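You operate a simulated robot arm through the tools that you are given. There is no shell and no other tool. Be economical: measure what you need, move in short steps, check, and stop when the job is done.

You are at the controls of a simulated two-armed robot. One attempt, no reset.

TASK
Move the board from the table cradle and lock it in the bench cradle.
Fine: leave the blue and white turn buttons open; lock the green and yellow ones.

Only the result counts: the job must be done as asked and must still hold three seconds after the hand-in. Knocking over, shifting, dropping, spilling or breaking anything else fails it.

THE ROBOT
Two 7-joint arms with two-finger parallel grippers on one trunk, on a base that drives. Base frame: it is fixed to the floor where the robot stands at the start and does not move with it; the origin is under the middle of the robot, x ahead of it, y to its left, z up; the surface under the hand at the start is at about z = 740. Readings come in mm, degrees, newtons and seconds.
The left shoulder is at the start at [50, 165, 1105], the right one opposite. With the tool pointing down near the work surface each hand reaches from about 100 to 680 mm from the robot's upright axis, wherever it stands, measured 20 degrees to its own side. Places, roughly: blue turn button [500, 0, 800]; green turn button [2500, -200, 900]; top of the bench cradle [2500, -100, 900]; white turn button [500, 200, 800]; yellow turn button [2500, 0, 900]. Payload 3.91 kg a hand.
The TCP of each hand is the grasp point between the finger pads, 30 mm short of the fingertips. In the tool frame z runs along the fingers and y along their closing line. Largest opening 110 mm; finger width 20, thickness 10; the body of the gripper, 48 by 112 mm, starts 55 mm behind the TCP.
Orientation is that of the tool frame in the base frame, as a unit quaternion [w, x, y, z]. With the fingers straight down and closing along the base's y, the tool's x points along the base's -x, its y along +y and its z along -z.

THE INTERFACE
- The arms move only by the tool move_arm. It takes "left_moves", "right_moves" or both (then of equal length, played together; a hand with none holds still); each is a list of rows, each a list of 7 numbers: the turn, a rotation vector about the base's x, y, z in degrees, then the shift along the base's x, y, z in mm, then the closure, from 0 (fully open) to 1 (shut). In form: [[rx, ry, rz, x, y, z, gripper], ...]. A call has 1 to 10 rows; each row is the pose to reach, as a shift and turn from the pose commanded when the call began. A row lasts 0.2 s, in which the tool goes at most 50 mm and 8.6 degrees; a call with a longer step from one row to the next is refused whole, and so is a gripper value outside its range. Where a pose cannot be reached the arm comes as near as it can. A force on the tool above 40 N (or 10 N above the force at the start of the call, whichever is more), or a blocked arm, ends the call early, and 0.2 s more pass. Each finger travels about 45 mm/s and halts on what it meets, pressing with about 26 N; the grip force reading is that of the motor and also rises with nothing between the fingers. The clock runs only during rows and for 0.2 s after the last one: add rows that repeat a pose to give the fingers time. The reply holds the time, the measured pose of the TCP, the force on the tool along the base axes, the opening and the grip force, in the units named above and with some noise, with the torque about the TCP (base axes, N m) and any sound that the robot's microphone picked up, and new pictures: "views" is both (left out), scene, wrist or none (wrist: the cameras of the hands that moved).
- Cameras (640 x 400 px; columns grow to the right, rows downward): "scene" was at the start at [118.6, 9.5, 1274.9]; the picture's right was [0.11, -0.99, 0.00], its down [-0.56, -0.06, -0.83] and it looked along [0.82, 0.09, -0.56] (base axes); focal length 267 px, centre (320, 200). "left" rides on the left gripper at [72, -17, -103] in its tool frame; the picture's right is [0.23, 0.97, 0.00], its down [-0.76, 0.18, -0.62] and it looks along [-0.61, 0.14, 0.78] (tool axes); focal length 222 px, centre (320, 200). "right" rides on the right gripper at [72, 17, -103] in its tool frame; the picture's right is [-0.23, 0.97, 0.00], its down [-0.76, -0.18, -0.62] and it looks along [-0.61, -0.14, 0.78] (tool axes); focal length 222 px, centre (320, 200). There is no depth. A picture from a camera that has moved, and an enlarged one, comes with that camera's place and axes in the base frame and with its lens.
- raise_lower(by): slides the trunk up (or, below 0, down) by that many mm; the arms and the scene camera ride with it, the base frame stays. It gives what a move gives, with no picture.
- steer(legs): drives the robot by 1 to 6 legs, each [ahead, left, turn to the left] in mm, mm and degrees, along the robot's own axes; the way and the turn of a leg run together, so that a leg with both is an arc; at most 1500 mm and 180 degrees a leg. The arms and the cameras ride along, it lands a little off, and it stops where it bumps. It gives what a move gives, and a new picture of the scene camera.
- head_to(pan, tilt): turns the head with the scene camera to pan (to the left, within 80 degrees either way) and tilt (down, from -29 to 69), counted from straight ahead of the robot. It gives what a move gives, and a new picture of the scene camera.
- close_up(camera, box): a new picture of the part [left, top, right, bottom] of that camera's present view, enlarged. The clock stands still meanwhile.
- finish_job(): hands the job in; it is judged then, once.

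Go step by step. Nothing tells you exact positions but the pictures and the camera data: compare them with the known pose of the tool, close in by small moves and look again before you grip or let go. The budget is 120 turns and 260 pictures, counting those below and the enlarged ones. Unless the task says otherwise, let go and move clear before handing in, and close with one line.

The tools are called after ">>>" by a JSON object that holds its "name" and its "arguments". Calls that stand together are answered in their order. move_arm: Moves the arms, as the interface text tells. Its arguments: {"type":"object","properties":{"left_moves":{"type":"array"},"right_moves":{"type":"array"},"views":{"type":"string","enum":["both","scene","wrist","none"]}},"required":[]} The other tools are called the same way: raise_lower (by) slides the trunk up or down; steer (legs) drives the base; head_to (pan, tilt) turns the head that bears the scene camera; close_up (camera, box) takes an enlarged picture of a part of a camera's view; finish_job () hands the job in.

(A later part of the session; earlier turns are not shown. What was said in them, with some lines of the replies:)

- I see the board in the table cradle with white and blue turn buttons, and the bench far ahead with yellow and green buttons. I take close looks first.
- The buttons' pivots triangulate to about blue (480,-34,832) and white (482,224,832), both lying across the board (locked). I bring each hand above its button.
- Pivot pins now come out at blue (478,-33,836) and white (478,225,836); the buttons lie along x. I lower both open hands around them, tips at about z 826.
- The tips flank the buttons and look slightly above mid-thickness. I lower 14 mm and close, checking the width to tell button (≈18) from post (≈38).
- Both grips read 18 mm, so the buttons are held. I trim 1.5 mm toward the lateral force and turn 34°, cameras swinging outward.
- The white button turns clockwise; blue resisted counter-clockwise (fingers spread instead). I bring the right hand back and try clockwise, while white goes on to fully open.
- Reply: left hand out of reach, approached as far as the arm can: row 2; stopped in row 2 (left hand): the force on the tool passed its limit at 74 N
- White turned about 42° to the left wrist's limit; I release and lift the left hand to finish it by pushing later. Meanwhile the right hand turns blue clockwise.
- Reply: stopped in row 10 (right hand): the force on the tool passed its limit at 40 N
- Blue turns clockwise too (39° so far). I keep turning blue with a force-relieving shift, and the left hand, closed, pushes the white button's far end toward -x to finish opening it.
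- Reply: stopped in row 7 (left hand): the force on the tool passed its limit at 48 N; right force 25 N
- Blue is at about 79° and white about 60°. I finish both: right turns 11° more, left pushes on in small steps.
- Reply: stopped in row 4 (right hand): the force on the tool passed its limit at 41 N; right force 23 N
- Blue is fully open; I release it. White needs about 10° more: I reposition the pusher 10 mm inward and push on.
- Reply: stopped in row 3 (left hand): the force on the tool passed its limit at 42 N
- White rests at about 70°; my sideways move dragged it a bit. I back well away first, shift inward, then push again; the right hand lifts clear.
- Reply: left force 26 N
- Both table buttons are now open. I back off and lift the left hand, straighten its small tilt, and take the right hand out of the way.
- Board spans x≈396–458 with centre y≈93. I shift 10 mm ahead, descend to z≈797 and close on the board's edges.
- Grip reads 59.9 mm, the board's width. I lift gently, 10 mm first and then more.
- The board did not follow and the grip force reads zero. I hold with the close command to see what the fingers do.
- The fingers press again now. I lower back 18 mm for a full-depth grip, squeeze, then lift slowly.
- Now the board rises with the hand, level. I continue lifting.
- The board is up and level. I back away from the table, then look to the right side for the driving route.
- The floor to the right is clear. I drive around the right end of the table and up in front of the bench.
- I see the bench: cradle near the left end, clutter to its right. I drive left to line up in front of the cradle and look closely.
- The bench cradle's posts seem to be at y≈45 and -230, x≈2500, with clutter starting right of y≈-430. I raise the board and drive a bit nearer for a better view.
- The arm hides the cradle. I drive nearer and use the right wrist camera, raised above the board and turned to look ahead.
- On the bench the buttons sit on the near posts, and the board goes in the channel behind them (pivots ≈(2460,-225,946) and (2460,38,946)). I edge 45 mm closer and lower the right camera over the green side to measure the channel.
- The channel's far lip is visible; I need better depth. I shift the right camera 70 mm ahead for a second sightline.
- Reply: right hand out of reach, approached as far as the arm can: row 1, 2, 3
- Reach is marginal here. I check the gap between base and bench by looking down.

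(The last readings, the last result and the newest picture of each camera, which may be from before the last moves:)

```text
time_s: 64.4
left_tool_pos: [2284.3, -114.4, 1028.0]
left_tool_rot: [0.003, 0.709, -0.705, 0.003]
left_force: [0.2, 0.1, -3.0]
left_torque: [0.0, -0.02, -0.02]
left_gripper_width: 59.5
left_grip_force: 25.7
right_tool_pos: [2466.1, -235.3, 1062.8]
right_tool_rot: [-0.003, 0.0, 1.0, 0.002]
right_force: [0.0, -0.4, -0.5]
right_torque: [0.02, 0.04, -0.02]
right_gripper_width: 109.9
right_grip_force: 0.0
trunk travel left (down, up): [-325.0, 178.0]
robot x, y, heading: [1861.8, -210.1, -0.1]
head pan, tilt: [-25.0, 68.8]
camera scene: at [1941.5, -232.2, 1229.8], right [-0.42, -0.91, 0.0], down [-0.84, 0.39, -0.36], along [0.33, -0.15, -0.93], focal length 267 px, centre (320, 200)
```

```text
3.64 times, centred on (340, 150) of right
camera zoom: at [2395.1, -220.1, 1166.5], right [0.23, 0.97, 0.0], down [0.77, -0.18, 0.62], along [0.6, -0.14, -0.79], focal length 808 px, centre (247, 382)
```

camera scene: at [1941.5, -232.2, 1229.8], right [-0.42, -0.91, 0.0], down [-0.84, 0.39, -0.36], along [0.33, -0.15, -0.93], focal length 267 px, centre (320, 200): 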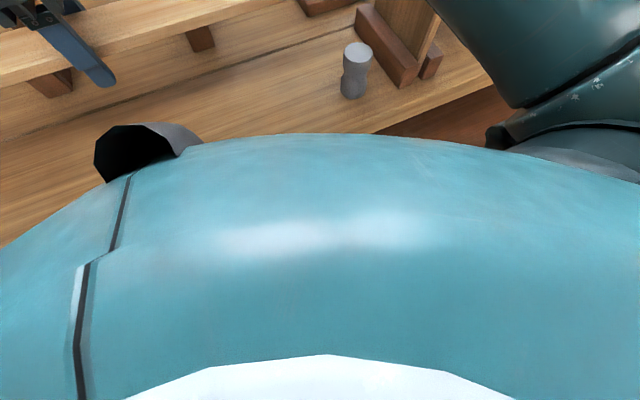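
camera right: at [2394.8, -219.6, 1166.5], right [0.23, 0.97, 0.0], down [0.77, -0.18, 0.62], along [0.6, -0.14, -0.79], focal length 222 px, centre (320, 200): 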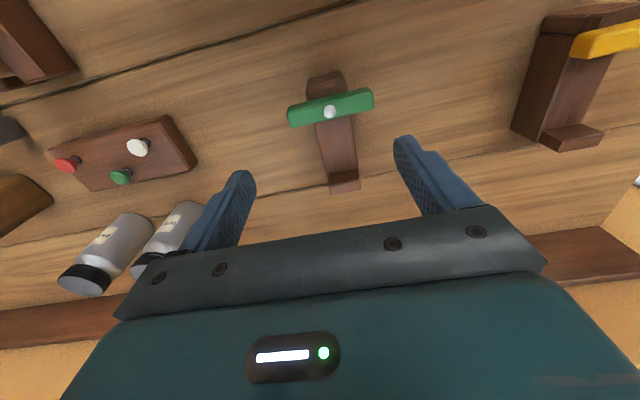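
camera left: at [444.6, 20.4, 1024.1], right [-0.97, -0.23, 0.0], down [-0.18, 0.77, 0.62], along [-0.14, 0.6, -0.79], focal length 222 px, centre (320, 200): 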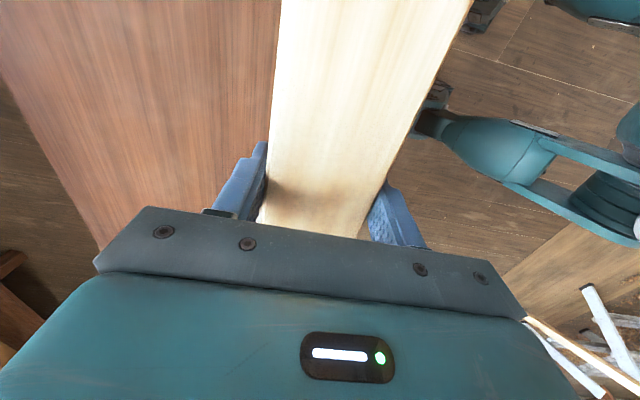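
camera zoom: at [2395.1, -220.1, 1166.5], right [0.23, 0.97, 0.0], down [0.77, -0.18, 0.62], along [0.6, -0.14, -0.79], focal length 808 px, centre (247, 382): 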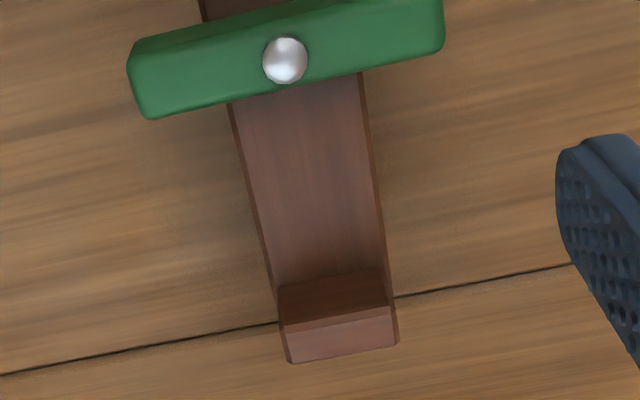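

The lip works out at x≈2551, floor z≈911, so I aim the board's centre at x≈2513, y≈-96, hand z≈911. Reach needs about 35 mm more, so I edge forward and raise the trunk a little; first the right hand withdraws.

>>> {"name": "move_arm", "arguments": {"right_moves": [[0, 0, 0, -30, -20, 30, 0.5], [0, 0, 0, -60, -50, 70, 0.6], [0, 0, 0, -90, -85, 100, 1], [0, 0, 0, -120, -120, 110, 1], [0, 0, 0, -130, -150, 110, 1]], "views": "none"}}

>>> {"name": "steer", "arguments": {"legs": [[35, 0, 0]]}}

>>> {"name": "raise_lower", "arguments": {"by": 70}}

>>> {"name": "head_to", "arguments": {"pan": 5, "tilt": 35}}

```text
refused: row 2 steps farther than a row can; nothing moved
```

```text
time_s: 65.3
left_tool_pos: [2321.2, -113.8, 1028.9]
left_tool_rot: [0.003, 0.709, -0.705, 0.002]
left_force: [0.2, 0.4, -3.0]
left_torque: [-0.01, 0.09, -0.01]
left_gripper_width: 59.6
left_grip_force: 26.4
right_tool_pos: [2502.6, -236.1, 1061.5]
right_tool_rot: [-0.004, 0.0, 1.0, 0.003]
right_force: [-0.2, 0.8, -1.0]
right_torque: [-0.03, 0.0, 0.01]
right_gripper_width: 109.9
right_grip_force: 0.0
trunk travel left (down, up): [-325.0, 178.0]
robot x, y, heading: [1898.6, -204.2, -0.2]
head pan, tilt: [-25.0, 68.8]
camera scene: at [1977.2, -232.2, 1229.7], right [-0.42, -0.91, 0.0], down [-0.84, 0.39, -0.36], along [0.33, -0.15, -0.93], focal length 267 px, centre (320, 200)
```

scene: 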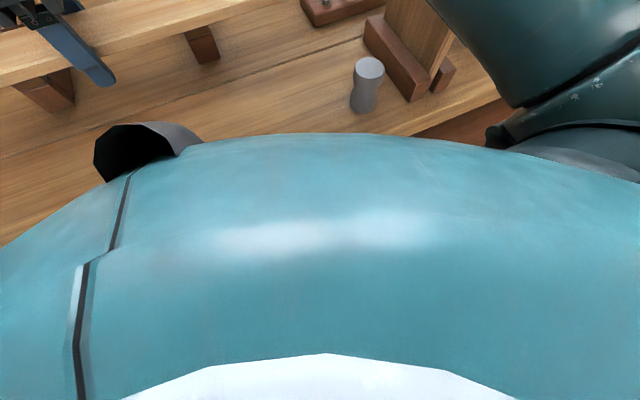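

```text
time_s: 66.3
left_tool_pos: [2319.7, -113.7, 1097.6]
left_tool_rot: [0.003, 0.709, -0.706, 0.003]
left_force: [0.0, -0.5, -3.1]
left_torque: [-0.05, -0.03, -0.01]
left_gripper_width: 59.8
left_grip_force: 26.0
right_tool_pos: [2501.5, -236.2, 1132.7]
right_tool_rot: [-0.004, 0.0, 1.0, 0.003]
right_force: [-0.5, 0.5, 0.3]
right_torque: [-0.03, 0.0, 0.02]
right_gripper_width: 109.9
right_grip_force: 0.0
trunk travel left (down, up): [-395.0, 108.0]
robot x, y, heading: [1896.1, -207.5, -0.1]
head pan, tilt: [-25.0, 68.8]
```

```text
time_s: 67.3
left_tool_pos: [2319.4, -113.6, 1099.3]
left_tool_rot: [0.004, 0.709, -0.705, 0.004]
left_force: [0.0, -0.3, -3.0]
left_torque: [-0.04, 0.01, -0.01]
left_gripper_width: 59.5
left_grip_force: 25.8
right_tool_pos: [2502.2, -237.0, 1131.7]
right_tool_rot: [-0.003, 0.0, 1.0, 0.003]
right_force: [0.7, -0.4, -0.4]
right_torque: [0.01, -0.01, -0.02]
right_gripper_width: 110.0
right_grip_force: 0.1
trunk travel left (down, up): [-395.0, 108.0]
robot x, y, heading: [1895.5, -208.4, 0.3]
head pan, tilt: [5.0, 35.0]
camera scene: at [2013.5, -201.0, 1343.4], right [0.09, -1.0, 0.0], down [-0.57, -0.05, -0.82], along [0.82, 0.07, -0.57], focal length 267 px, centre (320, 200)
```

scene: 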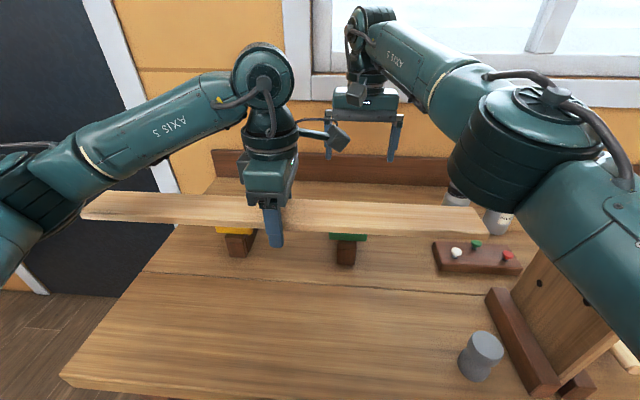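

No bump. The right hand still rode forward, giving another useful sightline, so I take it.

>>> {"name": "close_up", "arguments": {"camera": "right", "box": [270, 40, 410, 170]}}

>>> {"name": "close_up", "arguments": {"camera": "right", "box": [440, 0, 640, 130]}}

```text
3.08 times, centred on (340, 105) of right
camera zoom: at [2430.0, -220.1, 1236.5], right [0.23, 0.97, 0.0], down [0.77, -0.18, 0.62], along [0.6, -0.14, -0.79], focal length 684 px, centre (258, 492)
```

zoom: 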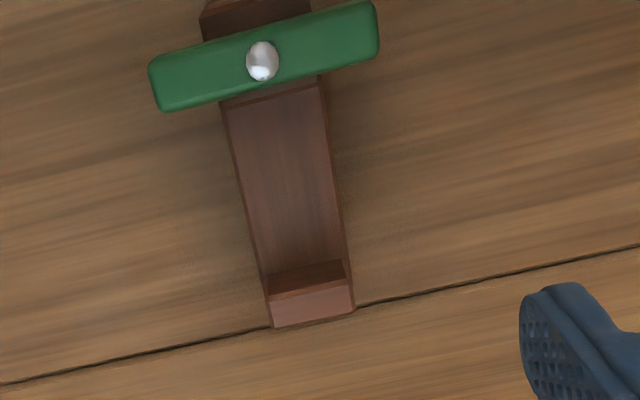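

```text
3.08 times, centred on (540, 65) of right
camera zoom: at [2430.0, -220.1, 1236.5], right [0.23, 0.97, 0.0], down [0.77, -0.18, 0.62], along [0.6, -0.14, -0.79], focal length 684 px, centre (-357, 615)
```

zoom: 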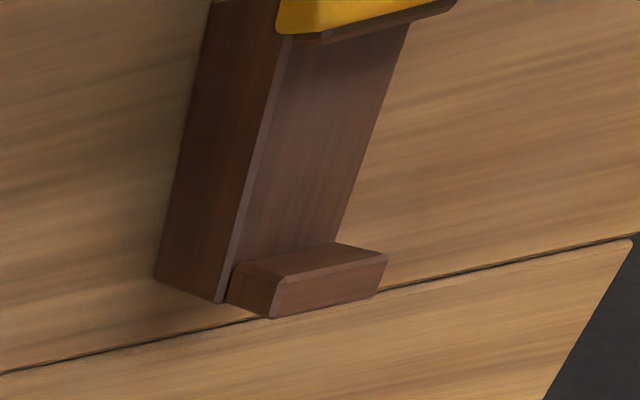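

The channel comes out as x 2472–2549, so the board centre goes to x≈2510, y≈-97. The right hand withdraws up and right, then the board moves over the channel.

>>> {"name": "move_arm", "arguments": {"right_moves": [[0, 0, 0, 0, 0, 40, 0.6], [0, 0, 0, -10, -20, 70, 0.6], [0, 0, 0, -35, -55, 80, 1], [0, 0, 0, -65, -90, 80, 1], [0, 0, 0, -95, -125, 80, 1], [0, 0, 0, -125, -160, 80, 1], [0, 0, 0, -155, -195, 80, 1], [0, 0, 0, -185, -225, 80, 1], [0, 0, 0, -220, -240, 80, 1]], "views": "none"}}

>>> {"name": "move_arm", "arguments": {"left_moves": [[0, 0, -0.3, 30, 3, -10, 1], [0, 0, -0.3, 60, 6, -25, 1], [0, 0, -0.3, 90, 9, -40, 1], [0, 0, -0.3, 120, 12, -55, 1], [0, 0, -0.3, 150, 15, -70, 1], [0, 0, -0.3, 175, 17, -80, 1], [0, 0, -0.3, 190, 17, -90, 1], [0, 0, -0.3, 190, 17, -95, 1]], "views": "both"}}

```text
time_s: 69.3
left_tool_pos: [2319.8, -115.7, 1099.8]
left_tool_rot: [0.004, 0.708, -0.706, 0.003]
left_force: [-0.3, -0.7, -2.8]
left_torque: [0.01, -0.06, -0.03]
left_gripper_width: 60.1
left_grip_force: 26.2
right_tool_pos: [2280.8, -475.4, 1210.8]
right_tool_rot: [-0.003, 0.001, 1.0, 0.003]
right_force: [-0.1, 0.2, 0.1]
right_torque: [-0.01, -0.01, 0.0]
right_gripper_width: 0.0
right_grip_force: 26.4
right hand out of reach, approached as far as the arm can: row 1, 2
trunk travel left (down, up): [-395.0, 108.0]
robot x, y, heading: [1896.2, -211.0, -0.2]
head pan, tilt: [5.0, 35.0]
```

```text
time_s: 71.1
left_tool_pos: [2511.0, -97.2, 1002.4]
left_tool_rot: [0.003, 0.707, -0.707, 0.004]
left_force: [0.3, -0.9, -2.5]
left_torque: [-0.04, 0.01, 0.02]
left_gripper_width: 59.6
left_grip_force: 26.0
right_tool_pos: [2282.9, -475.4, 1211.8]
right_tool_rot: [-0.003, -0.001, 1.0, 0.003]
right_force: [-0.3, 0.3, -0.6]
right_torque: [0.01, -0.02, 0.03]
right_gripper_width: 0.0
right_grip_force: 26.0
trunk travel left (down, up): [-395.0, 108.0]
robot x, y, heading: [1896.0, -207.5, -0.1]
head pan, tilt: [5.0, 35.0]
camera scene: at [2013.5, -200.8, 1343.4], right [0.09, -1.0, 0.0], down [-0.57, -0.05, -0.82], along [0.82, 0.07, -0.57], focal length 267 px, centre (320, 200)
camera left: at [2528.3, -168.8, 1107.2], right [-0.97, -0.23, 0.0], down [-0.18, 0.77, 0.62], along [-0.14, 0.6, -0.79], focal length 222 px, centre (320, 200)
```

scene: 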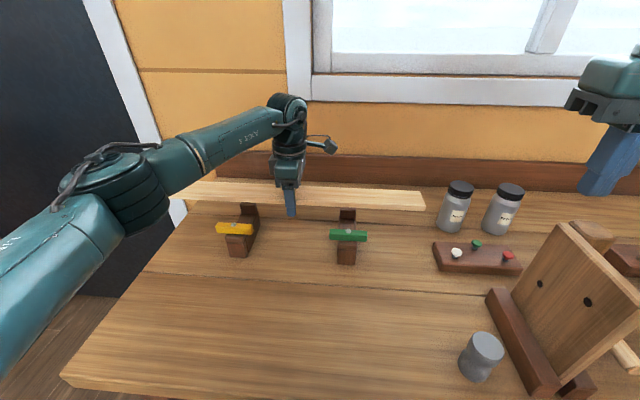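
left: 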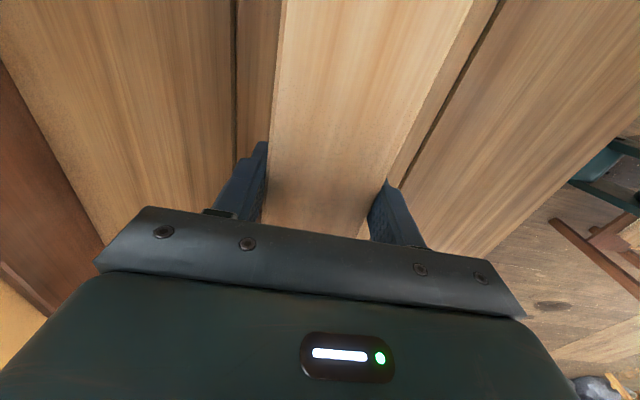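

The board is above the channel. I lower to just above the lips and check alignment closely.

>>> {"name": "move_arm", "arguments": {"left_moves": [[0, 0, 0, -1, 0, -20, 1], [0, 0, 0, -1, 0, -38, 1], [0, 0, 0, -1, 0, -50, 1]], "views": "none"}}

>>> {"name": "close_up", "arguments": {"camera": "scene", "box": [180, 150, 440, 280]}}

```text
time_s: 71.9
left_tool_pos: [2507.9, -98.0, 952.7]
left_tool_rot: [0.003, 0.708, -0.707, 0.003]
left_force: [0.0, 0.4, -2.7]
left_torque: [0.0, 0.01, 0.02]
left_gripper_width: 59.7
left_grip_force: 25.8
right_tool_pos: [2283.0, -474.0, 1210.0]
right_tool_rot: [-0.003, 0.0, 1.0, 0.003]
right_force: [-0.2, -0.4, -0.1]
right_torque: [-0.02, 0.0, -0.02]
right_gripper_width: 0.0
right_grip_force: 26.1
trunk travel left (down, up): [-395.0, 108.0]
robot x, y, heading: [1898.8, -209.0, -0.1]
head pan, tilt: [5.0, 35.0]
```

```text
2.46 times, centred on (310, 215) of scene
camera zoom: at [2013.7, -200.9, 1343.4], right [0.09, -1.0, 0.0], down [-0.57, -0.05, -0.82], along [0.82, 0.07, -0.57], focal length 658 px, centre (345, 163)
```

zoom: 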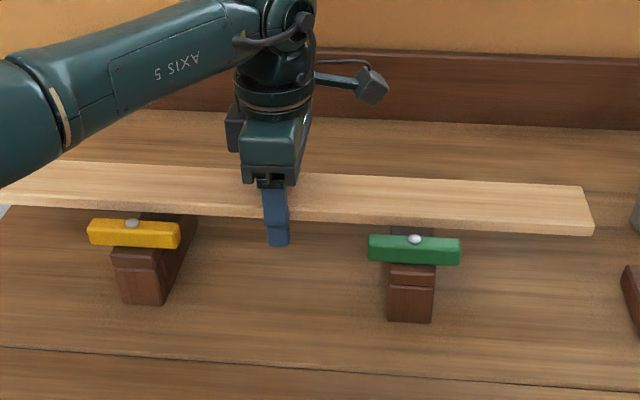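

Alignment looks right. I lower slowly into the channel.

>>> {"name": "move_arm", "arguments": {"left_moves": [[0, 0, 0, 1, 0, -5, 1], [0, 0, 0, 1, 0, -10, 1], [0, 0, 0, 1, 0, -15, 1], [0, 0, 0, 1, 0, -20, 1], [0, 0, 0, 1, 0, -25, 1], [0, 0, 0, 1, 0, -29, 1], [0, 0, 0, 1, 0, -33, 1]], "views": "none"}}

>>> {"name": "close_up", "arguments": {"camera": "scene", "box": [180, 150, 440, 280]}}

```text
time_s: 73.5
left_tool_pos: [2510.9, -96.8, 919.1]
left_tool_rot: [-0.003, -0.706, 0.708, -0.003]
left_force: [-0.3, -0.6, -2.0]
left_torque: [0.0, -0.01, 0.02]
left_gripper_width: 59.7
left_grip_force: 25.7
right_tool_pos: [2281.7, -475.0, 1211.5]
right_tool_rot: [-0.004, 0.0, 1.0, 0.003]
right_force: [0.9, -0.1, 0.3]
right_torque: [0.01, 0.01, 0.0]
right_gripper_width: 0.0
right_grip_force: 26.2
trunk travel left (down, up): [-395.0, 108.0]
robot x, y, heading: [1897.3, -208.6, -0.2]
head pan, tilt: [5.0, 35.0]
```

```text
2.46 times, centred on (310, 215) of scene
camera zoom: at [2013.6, -200.9, 1343.4], right [0.09, -1.0, 0.0], down [-0.57, -0.05, -0.82], along [0.82, 0.07, -0.57], focal length 658 px, centre (345, 163)
```

zoom: 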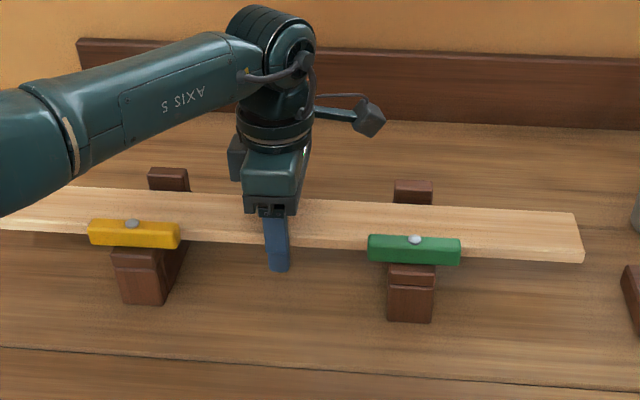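

In the channel with no contact yet. I continue down in small steps until it seats.

>>> {"name": "move_arm", "arguments": {"left_moves": [[0, 0, 0, 0, 0, -2, 1], [0, 0, 0, 0, 0, -4, 1], [0, 0, 0, 0, 0, -6, 1]], "views": "none"}}

>>> {"name": "close_up", "arguments": {"camera": "scene", "box": [180, 150, 440, 280]}}

```text
time_s: 74.3
left_tool_pos: [2509.8, -95.2, 914.6]
left_tool_rot: [0.002, 0.707, -0.707, 0.004]
left_force: [-1.9, 0.4, 2.6]
left_torque: [0.75, 0.19, 0.18]
left_gripper_width: 59.8
left_grip_force: 26.1
right_tool_pos: [2281.0, -476.1, 1211.1]
right_tool_rot: [-0.004, -0.001, 1.0, 0.002]
right_force: [-0.1, -0.3, -0.2]
right_torque: [-0.01, 0.01, -0.04]
right_gripper_width: 0.1
right_grip_force: 26.0
trunk travel left (down, up): [-395.0, 108.0]
robot x, y, heading: [1900.0, -208.1, -0.2]
head pan, tilt: [5.0, 35.0]
```

```text
2.46 times, centred on (310, 215) of scene
camera zoom: at [2012.7, -201.1, 1343.7], right [0.09, -1.0, 0.0], down [-0.57, -0.05, -0.82], along [0.82, 0.07, -0.57], focal length 658 px, centre (345, 163)
```

zoom: 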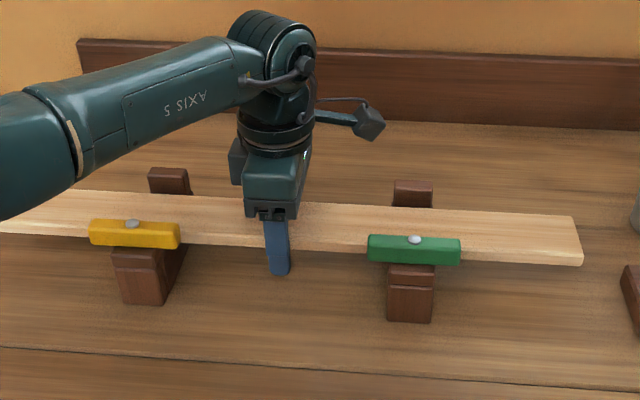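

Contact has begun on the yellow side. I press down 2 mm more and open the fingers gently.

>>> {"name": "move_arm", "arguments": {"left_moves": [[0, 0, 0, 0, 0, -1.5, 1], [0, 0, 0, 0, 0, -2.5, 1], [0, 0, 0, 0, 0, -2.5, 0.4], [0, 0, 0, 0, 0, -2.5, 0.3], [0, 0, 0, 0, 0, -2.5, 0.2], [0, 0, 0, 0, 0, -2.5, 0.1], [0, 0, 0, 0, 0, -2.5, 0.1]], "views": "none"}}

>>> {"name": "close_up", "arguments": {"camera": "scene", "box": [180, 150, 440, 280]}}

```text
time_s: 75.9
left_tool_pos: [2509.3, -97.6, 911.4]
left_tool_rot: [0.002, 0.707, -0.707, 0.003]
left_force: [0.0, 0.3, -1.1]
left_torque: [-0.03, 0.0, -0.03]
left_gripper_width: 99.2
left_grip_force: 0.0
right_tool_pos: [2280.2, -475.2, 1211.6]
right_tool_rot: [-0.003, 0.0, 1.0, 0.003]
right_force: [-0.1, -0.6, 0.5]
right_torque: [-0.04, 0.0, 0.0]
right_gripper_width: 0.3
right_grip_force: 26.0
trunk travel left (down, up): [-395.0, 108.0]
robot x, y, heading: [1894.1, -207.1, -0.1]
head pan, tilt: [5.0, 35.0]
```

```text
2.46 times, centred on (310, 215) of scene
camera zoom: at [2013.2, -201.0, 1343.5], right [0.09, -1.0, 0.0], down [-0.57, -0.05, -0.82], along [0.82, 0.07, -0.57], focal length 658 px, centre (345, 163)
```

zoom: 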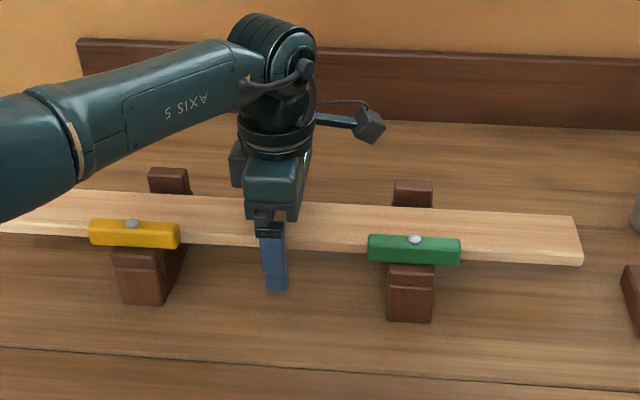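

The board is seated and released. I lift the left hand and bring it over the yellow button; the right hand turns its fingers for the green one.

>>> {"name": "move_arm", "arguments": {"left_moves": [[0, 0, 0, 0, 0, 30, 0.1], [0, 0, 0, 0, 0, 75, 0.1], [0, 0, 0, 0, 0, 120, 0.1], [0, 0, 0, -12, 33, 125, 0.3], [0, 0, 0, -25, 67, 125, 0.5], [0, 0, 0, -38, 101, 125, 0.6], [0, 0, 0, -50, 135, 125, 0.6], [0, 0, 0, -50, 135, 125, 0.6], [0, 0, 0, -50, 135, 125, 0.6], [0, 0, 0, -50, 135, 125, 0.6]], "right_moves": [[0, 0, -8.5, 0, 0, 0, 0.6], [0, 0, -17, 0, 0, 0, 0.6], [0, 0, -25.5, 0, 0, 0, 0.6], [0, 0, -34, 0, 0, 0, 0.6], [0, 0, -42.5, 30, 25, 0, 0.6], [0, 0, -51, 60, 55, 0, 0.6], [0, 0, -59.5, 90, 90, 0, 0.6], [0, 0, -68, 120, 125, -10, 0.6], [0, 0, -76.5, 150, 160, -20, 0.6], [0, 0, -85, 178, 195, -40, 0.6]], "views": "both"}}

```text
time_s: 78.1
left_tool_pos: [2459.0, 38.2, 1037.2]
left_tool_rot: [0.002, 0.707, -0.707, 0.003]
left_force: [0.2, -0.3, -0.5]
left_torque: [0.0, -0.01, 0.02]
left_gripper_width: 43.7
left_grip_force: 0.1
right_tool_pos: [2463.3, -280.1, 1171.5]
right_tool_rot: [-0.001, 0.676, 0.737, 0.004]
right_force: [0.9, 0.1, 0.3]
right_torque: [-0.04, 0.03, -0.03]
right_gripper_width: 43.8
right_grip_force: 0.1
trunk travel left (down, up): [-395.0, 108.0]
robot x, y, heading: [1893.9, -210.7, -0.1]
head pan, tilt: [5.0, 35.0]
camera scene: at [2013.8, -200.1, 1343.4], right [0.09, -1.0, 0.0], down [-0.57, -0.05, -0.82], along [0.82, 0.07, -0.57], focal length 267 px, centre (320, 200)
camera right: at [2472.8, -206.8, 1275.1], right [0.99, -0.14, 0.0], down [-0.11, -0.78, 0.62], along [-0.09, -0.61, -0.79], focal length 222 px, centre (320, 200)
camera left: at [2476.2, -33.6, 1141.5], right [-0.97, -0.23, 0.0], down [-0.18, 0.77, 0.62], along [-0.14, 0.6, -0.79], focal length 222 px, centre (320, 200)
```

scene: 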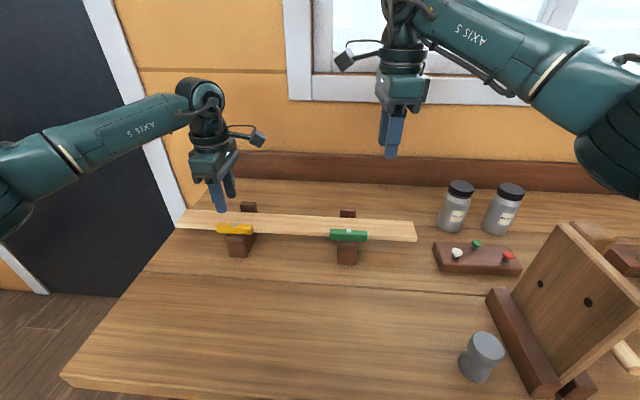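
right: 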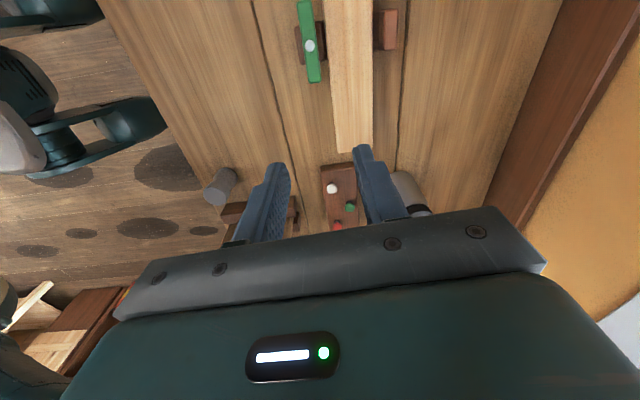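
left: 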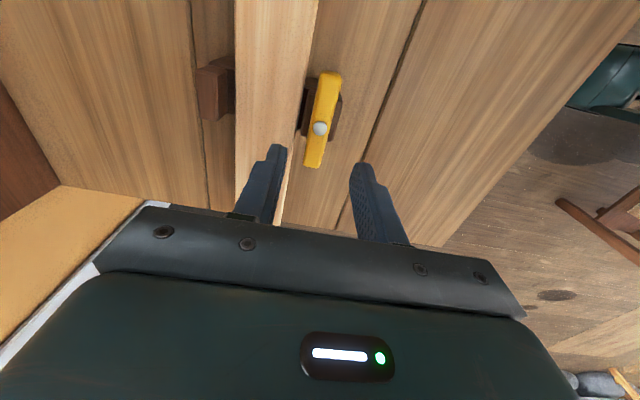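

Pivots re-measure at yellow (2460,35) and green (2458,-224). Both hands descend around their buttons with tips at about z 931.

>>> {"name": "move_arm", "arguments": {"left_moves": [[0, 0, 0, 1, -2, -10, 0.6], [0, 0, 0, 1, -2, -20, 0.6], [0, 0, 0, 1, -2, -35, 0.6], [0, 0, 0, 1, -2, -50, 0.6], [0, 0, 0, 1, -2, -65, 0.6], [0, 0, 0, 1, -2, -76, 0.6]], "right_moves": [[0, 0, -5, -4, 28, -30, 0.6], [0, 0, -5, -4, 56, -65, 0.6], [0, 0, -5, -4, 56, -110, 0.6], [0, 0, -5, -4, 56, -150, 0.6], [0, 0, -5, -4, 56, -185, 0.6], [0, 0, -5, -4, 56, -210, 0.6]], "views": "both"}}

>>> {"name": "close_up", "arguments": {"camera": "scene", "box": [180, 150, 440, 280]}}

```text
time_s: 79.5
left_tool_pos: [2459.9, 35.3, 959.9]
left_tool_rot: [-0.003, -0.707, 0.707, -0.003]
left_force: [-0.6, -0.3, 0.0]
left_torque: [-0.02, -0.03, 0.0]
left_gripper_width: 44.0
left_grip_force: 0.1
right_tool_pos: [2459.1, -222.7, 961.9]
right_tool_rot: [-0.001, 0.707, 0.707, 0.004]
right_force: [0.4, 0.2, 0.4]
right_torque: [0.02, 0.0, 0.0]
right_gripper_width: 43.8
right_grip_force: 0.1
trunk travel left (down, up): [-395.0, 108.0]
robot x, y, heading: [1896.8, -205.5, -0.0]
head pan, tilt: [5.0, 35.0]
camera scene: at [2013.5, -200.9, 1343.5], right [0.09, -1.0, 0.0], down [-0.57, -0.05, -0.82], along [0.82, 0.07, -0.57], focal length 267 px, centre (320, 200)
camera right: at [2475.4, -151.9, 1065.4], right [0.97, -0.23, 0.0], down [-0.18, -0.77, 0.62], along [-0.14, -0.6, -0.79], focal length 222 px, centre (320, 200)
camera left: at [2477.7, -36.4, 1064.9], right [-0.97, -0.23, 0.0], down [-0.18, 0.77, 0.62], along [-0.14, 0.6, -0.79], focal length 222 px, centre (320, 200)
```

scene: 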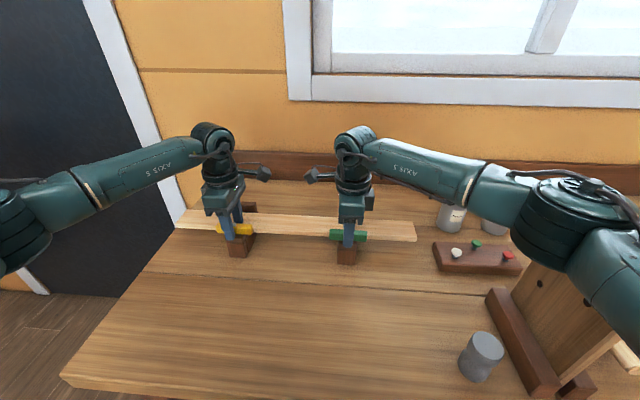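
right: 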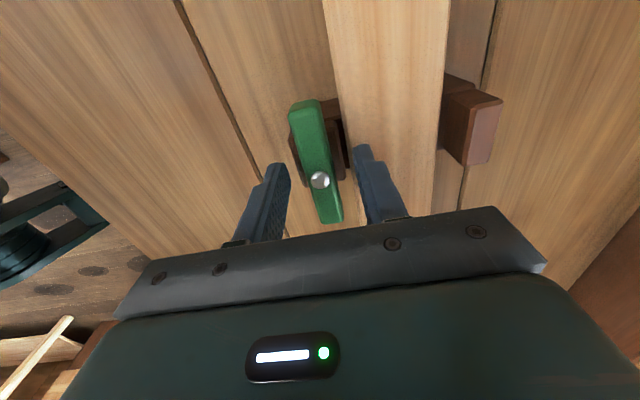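
left: 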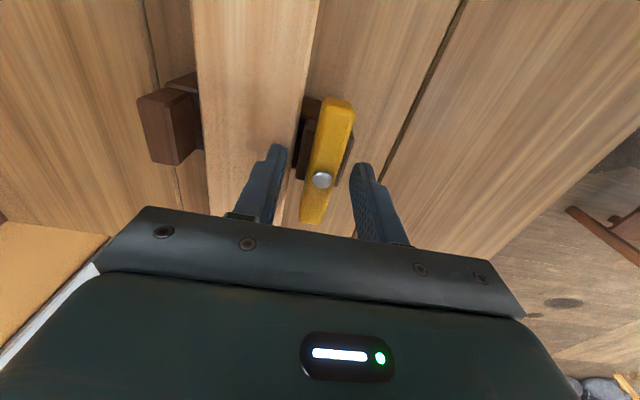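

```text
2.46 times, centred on (310, 215) of scene
camera zoom: at [2013.5, -200.9, 1343.5], right [0.09, -1.0, 0.0], down [-0.57, -0.05, -0.82], along [0.82, 0.07, -0.57], focal length 658 px, centre (345, 163)
```

zoom: 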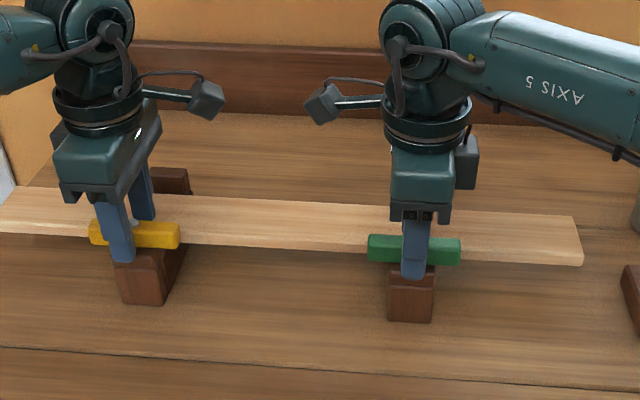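

Both hands straddle the buttons. I close, then test a 16° turn: left clockwise, right counter-clockwise.

>>> {"name": "move_arm", "arguments": {"left_moves": [[0, 0, 0, 0, 0, 0, 1], [0, 0, 0, 0, 0, 0, 1], [0, 0, 0, 0, 0, 0, 1], [0, 0, 0, 0, 0, 0, 1], [0, 0, -5, 0, 0, 0, 1], [0, 0, -11, 0, 0, 0, 1], [0, 0, -16, 0, 0, 0, 1]], "right_moves": [[0, 0, 0, 0, 0, 0, 1], [0, 0, 0, 0, 0, 0, 1], [0, 0, 0, 0, 0, 0, 1], [0, 0, 0, 0, 0, 0, 1], [0, 0, 5, 0, 0, 0, 1], [0, 0, 11, 0, 0, 0, 1], [0, 0, 16, 0, 0, 0, 1]], "views": "wrist"}}

```text
time_s: 81.3
left_tool_pos: [2458.4, 32.8, 960.5]
left_tool_rot: [-0.007, -0.603, 0.798, -0.002]
left_force: [-3.5, -3.2, -3.0]
left_torque: [0.13, -0.73, 1.45]
left_gripper_width: 23.4
left_grip_force: 45.6
right_tool_pos: [2458.8, -225.0, 961.9]
right_tool_rot: [0.0, 0.601, 0.799, 0.007]
right_force: [4.7, 2.3, -1.6]
right_torque: [-0.4, 0.63, 0.01]
right_gripper_width: 17.8
right_grip_force: 44.6
trunk travel left (down, up): [-395.0, 108.0]
robot x, y, heading: [1898.7, -208.6, -0.1]
head pan, tilt: [5.0, 35.0]
stopped in row 7 (right hand): the force on the tool passed its limit at 41 N (the readings are from after the stop); the commanded pose is now the measured one
camera right: at [2453.7, -150.7, 1065.9], right [1.0, 0.05, 0.01], down [0.04, -0.79, 0.61], along [0.04, -0.61, -0.79], focal length 222 px, centre (320, 200)
camera left: at [2457.4, -40.0, 1065.1], right [-1.0, 0.05, 0.01], down [0.04, 0.79, 0.61], along [0.02, 0.61, -0.79], focal length 222 px, centre (320, 200)
```

right: 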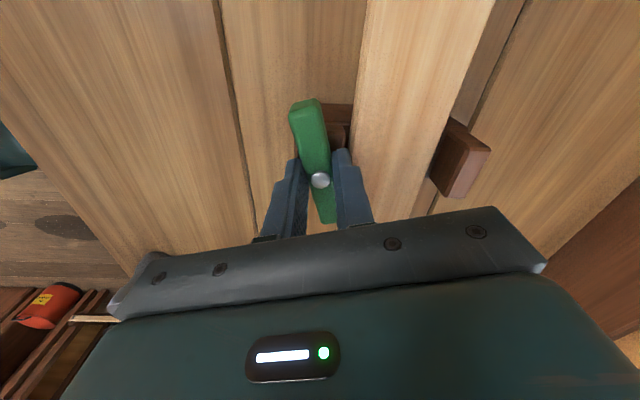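
left: 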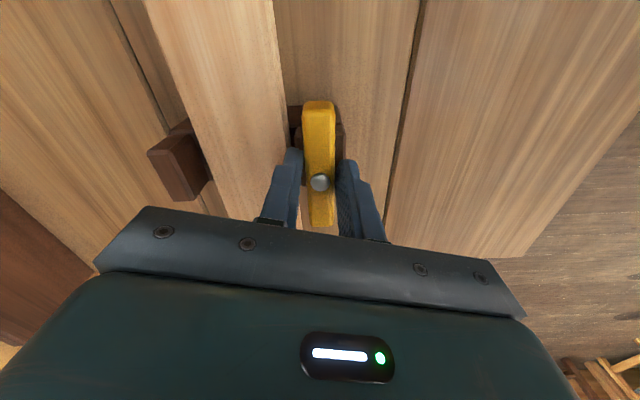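

Green follows counter-clockwise; yellow refuses clockwise, so both lock counter-clockwise. I continue green and reverse yellow.

>>> {"name": "move_arm", "arguments": {"left_moves": [[0, 0, 8, 1, 1, 0, 1], [0, 0, 16, 1, 2, 0, 1], [0, 0, 22, 1, 2, 0, 1], [0, 0, 28, 1, 2, 0, 1], [0, 0, 34, 1, 2, 0, 1], [0, 0, 40, 1, 2, 0, 1], [0, 0, 46, 1, 2, 0, 1], [0, 0, 52, 1, 2, 0, 1], [0, 0, 58, 1, 2, 0, 1], [0, 0, 64, 1, 2, 0, 1]], "right_moves": [[0, 0, 4, 1, 0, 0, 1], [0, 0, 10, 1, 0, 0, 1], [0, 0, 17, 1, 0, 0, 1], [0, 0, 24, 1, 0, 0, 1], [0, 0, 31, 1, 0, 0, 1], [0, 0, 38, 1, 0, 0, 1], [0, 0, 45, 1, 0, 0, 1], [0, 0, 52, 1, 0, 0, 1], [0, 0, 59, 1, 0, 0, 1], [0, 0, 66, 1, 0, 0, 1]], "views": "wrist"}}

```text
time_s: 83.5
left_tool_pos: [2458.7, 35.6, 959.5]
left_tool_rot: [0.004, 0.934, -0.358, 0.005]
left_force: [-11.5, 2.2, -19.2]
left_torque: [-0.3, -0.93, 0.0]
left_gripper_width: 17.8
left_grip_force: 44.9
right_tool_pos: [2457.6, -225.3, 962.4]
right_tool_rot: [-0.004, 0.068, 0.998, 0.005]
right_force: [-13.0, -7.3, -6.5]
right_torque: [-0.93, -0.08, -0.03]
right_gripper_width: 17.9
right_grip_force: 44.6
trunk travel left (down, up): [-395.0, 108.0]
robot x, y, heading: [1899.2, -209.6, -0.1]
head pan, tilt: [5.0, 35.0]
camera right: at [2389.7, -199.0, 1065.9], right [0.36, 0.93, 0.01], down [0.74, -0.29, 0.61], along [0.58, -0.21, -0.79], focal length 222 px, centre (320, 200)
camera left: at [2524.1, 0.5, 1064.9], right [-0.48, -0.88, 0.01], down [-0.69, 0.38, 0.62], along [-0.54, 0.29, -0.79], focal length 222 px, centre (320, 200)
```

right: 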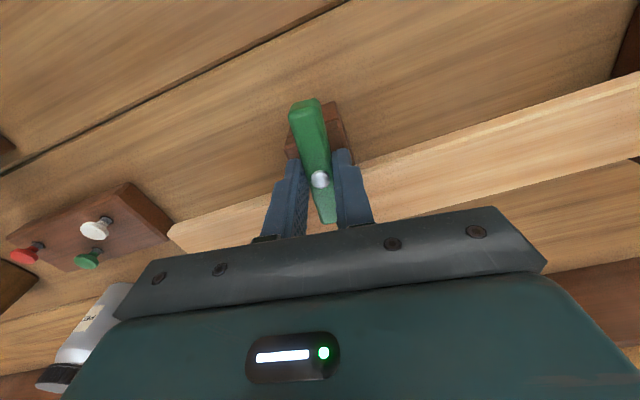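
left: 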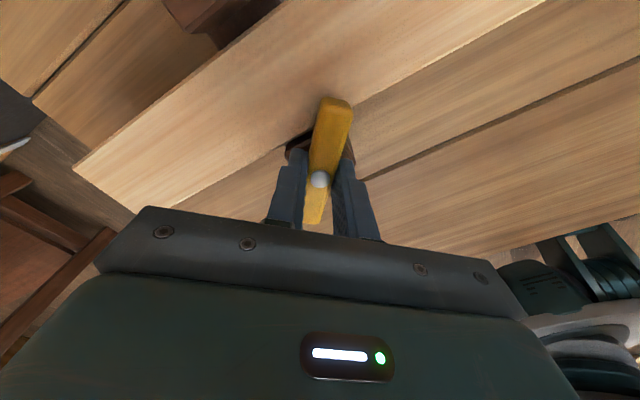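

Both buttons turn well: green about 82°, yellow about 48°. I complete both.

>>> {"name": "move_arm", "arguments": {"left_moves": [[0, 0, 7, 0, 0, 0, 1], [0, 0, 14, 0, 0, 0, 1], [0, 0, 21, 0, 0, 0, 1], [0, 0, 28, 0, 0, 0, 1], [0, 0, 35, 0, 0, 0, 1], [0, 0, 41, 0, 0, 0, 1], [0, 0, 42, 0, 0, 0, 1]], "right_moves": [[0, 0, 3, -1, -0.5, 0, 1], [0, 0, 6, -1, -0.5, 0, 1], [0, 0, 7.8, -1, -0.5, 0, 1], [0, 0, 7.8, -1, -0.5, 0, 1], [0, 0, 7.8, -1, -0.5, 0, 1], [0, 0, 7.8, -1, -0.5, 0, 1], [0, 0, 7.8, -1, -0.5, 0, 1]], "views": "both"}}

```text
time_s: 85.1
left_tool_pos: [2458.7, 36.1, 960.5]
left_tool_rot: [0.001, 1.0, 0.0, 0.005]
left_force: [-28.0, -3.8, -7.8]
left_torque: [0.33, -0.15, -0.05]
left_gripper_width: 18.0
left_grip_force: 44.6
right_tool_pos: [2458.2, -225.1, 961.6]
right_tool_rot: [-0.004, 0.0, 1.0, 0.006]
right_force: [6.1, -2.5, -20.6]
right_torque: [-0.89, -1.34, 0.03]
right_gripper_width: 17.9
right_grip_force: 45.5
trunk travel left (down, up): [-395.0, 108.0]
robot x, y, heading: [1892.7, -204.2, 0.0]
head pan, tilt: [5.0, 35.0]
camera scene: at [2013.3, -201.2, 1343.3], right [0.09, -1.0, 0.0], down [-0.57, -0.05, -0.82], along [0.82, 0.07, -0.57], focal length 267 px, centre (320, 200)
camera right: at [2386.8, -208.7, 1065.9], right [0.23, 0.97, 0.01], down [0.77, -0.19, 0.61], along [0.6, -0.13, -0.79], focal length 222 px, centre (320, 200)
camera left: at [2530.8, 52.1, 1064.9], right [0.23, -0.97, 0.01], down [-0.77, -0.17, 0.62], along [-0.6, -0.14, -0.79], focal length 222 px, centre (320, 200)
```

scene: 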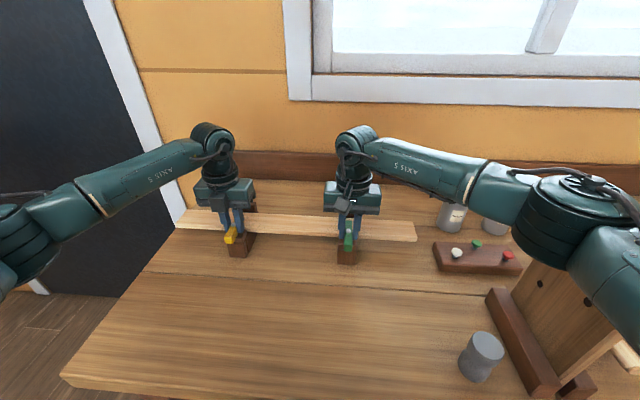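
right: 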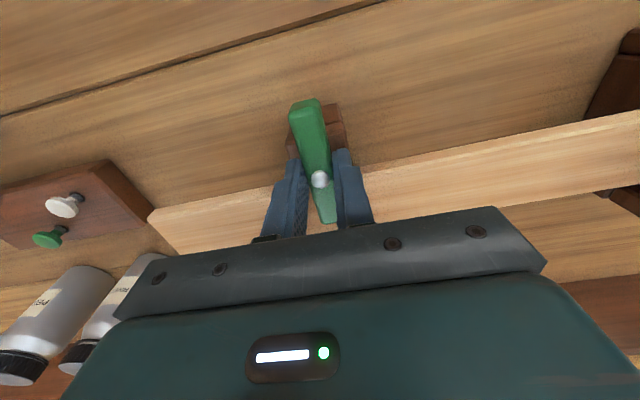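
left: 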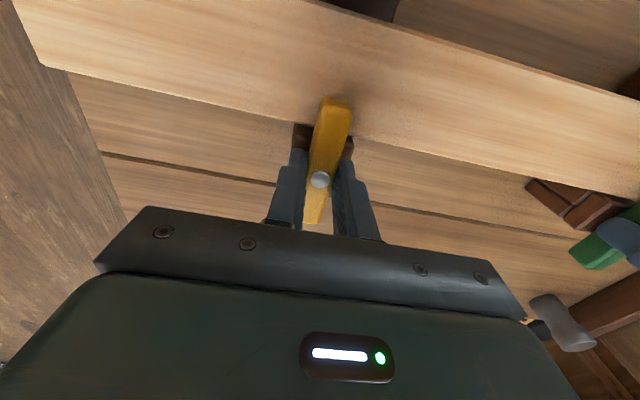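

Both buttons are turned a full 90° and lie over the board. I open the fingers, lift both hands clear and look.

>>> {"name": "move_arm", "arguments": {"left_moves": [[0, 0, 0, 0, 0, 0, 0.8], [0, 0, 0, 0, 0, 0, 0.6], [0, 0, 0, 0, 0, 0, 0.6], [0, 0, 0, 0, 0, 0, 0.6], [0, 0, 0, 0, 0, 20, 0.6], [0, 0, 0, 0, 0, 55, 0.6], [0, 0, 0, 0, 0, 95, 0.6], [0, 0, 0, -35, 10, 125, 0.6], [0, 0, 0, -75, 25, 145, 0.6], [0, 0, 0, -115, 45, 150, 0.6]], "right_moves": [[0, 0, 0, 0, 0, 0, 0.8], [0, 0, 0, 0, 0, 0, 0.6], [0, 0, 0, 0, 0, 0, 0.6], [0, 0, 0, 0, 0, 0, 0.6], [0, 0, 0, 0, 0, 20, 0.6], [0, 0, 0, 0, 0, 55, 0.6], [0, 0, 0, 0, 0, 95, 0.6], [0, 0, 0, -30, -10, 125, 0.6], [0, 0, 0, -65, -25, 150, 0.6], [0, 0, 0, -100, -45, 170, 0.6]], "views": "both"}}

>>> {"name": "close_up", "arguments": {"camera": "scene", "box": [160, 150, 440, 290]}}

```text
time_s: 87.3
left_tool_pos: [2342.6, 81.8, 1109.3]
left_tool_rot: [0.002, 1.0, -0.001, 0.007]
left_force: [-1.0, -0.3, 0.1]
left_torque: [0.02, 0.0, 0.01]
left_gripper_width: 43.9
left_grip_force: 0.0
right_tool_pos: [2357.4, -272.1, 1136.1]
right_tool_rot: [-0.005, 0.001, 1.0, 0.006]
right_force: [-0.5, 0.6, 0.4]
right_torque: [-0.01, 0.0, 0.01]
right_gripper_width: 44.1
right_grip_force: 0.0
trunk travel left (down, up): [-395.0, 108.0]
robot x, y, heading: [1893.3, -204.4, 0.1]
head pan, tilt: [5.0, 35.0]
camera scene: at [2011.9, -200.9, 1343.6], right [0.09, -1.0, 0.0], down [-0.57, -0.05, -0.82], along [0.82, 0.07, -0.57], focal length 267 px, centre (320, 200)
camera right: at [2285.4, -255.9, 1239.5], right [0.23, 0.97, 0.01], down [0.77, -0.19, 0.61], along [0.6, -0.13, -0.79], focal length 222 px, centre (320, 200)
camera left: at [2414.5, 98.4, 1214.2], right [0.23, -0.97, 0.01], down [-0.77, -0.17, 0.61], along [-0.6, -0.14, -0.79], focal length 222 px, centre (320, 200)
```

scene: 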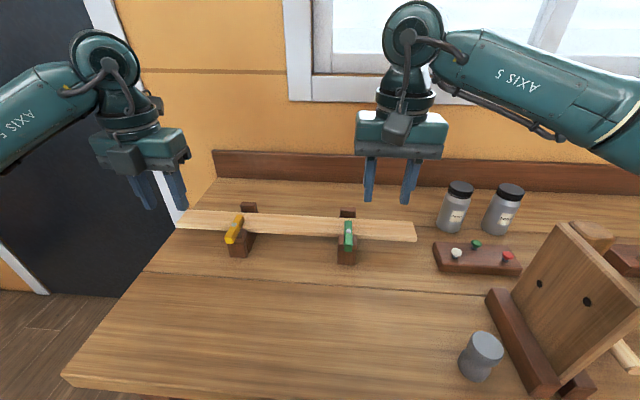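
right: 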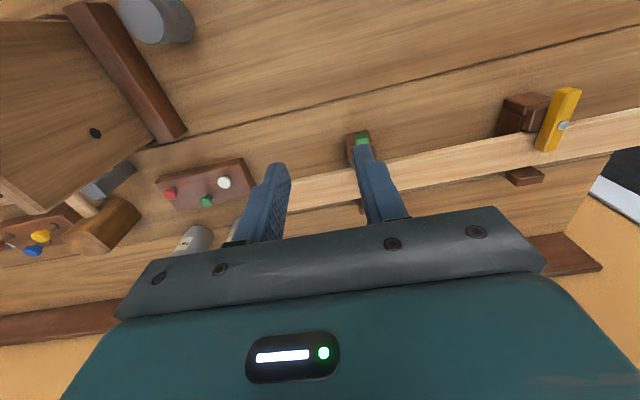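
left: 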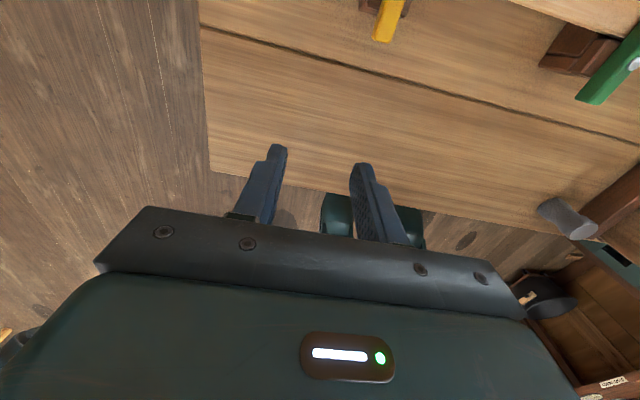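

```text
2.29 times, centred on (300, 220) of scene
camera zoom: at [2011.9, -200.9, 1343.6], right [0.09, -1.0, 0.0], down [-0.57, -0.05, -0.82], along [0.82, 0.07, -0.57], focal length 611 px, centre (366, 154)
```

zoom: 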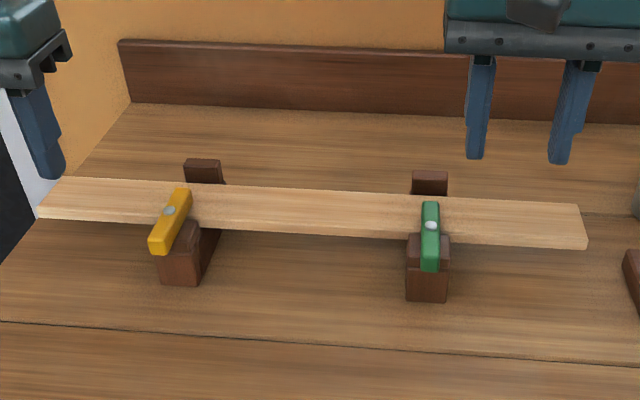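

The board sits in the bench cradle with the green and yellow buttons across it, and the hands are clear. The blue and white ones were left open, so I hand in.

>>> {"name": "finish_job", "arguments": {}}

```text
The job is handed in.
```

I moved the board to the bench cradle and locked it with the green and yellow buttons. The blue and white buttons on the table are left open, and both hands are clear.
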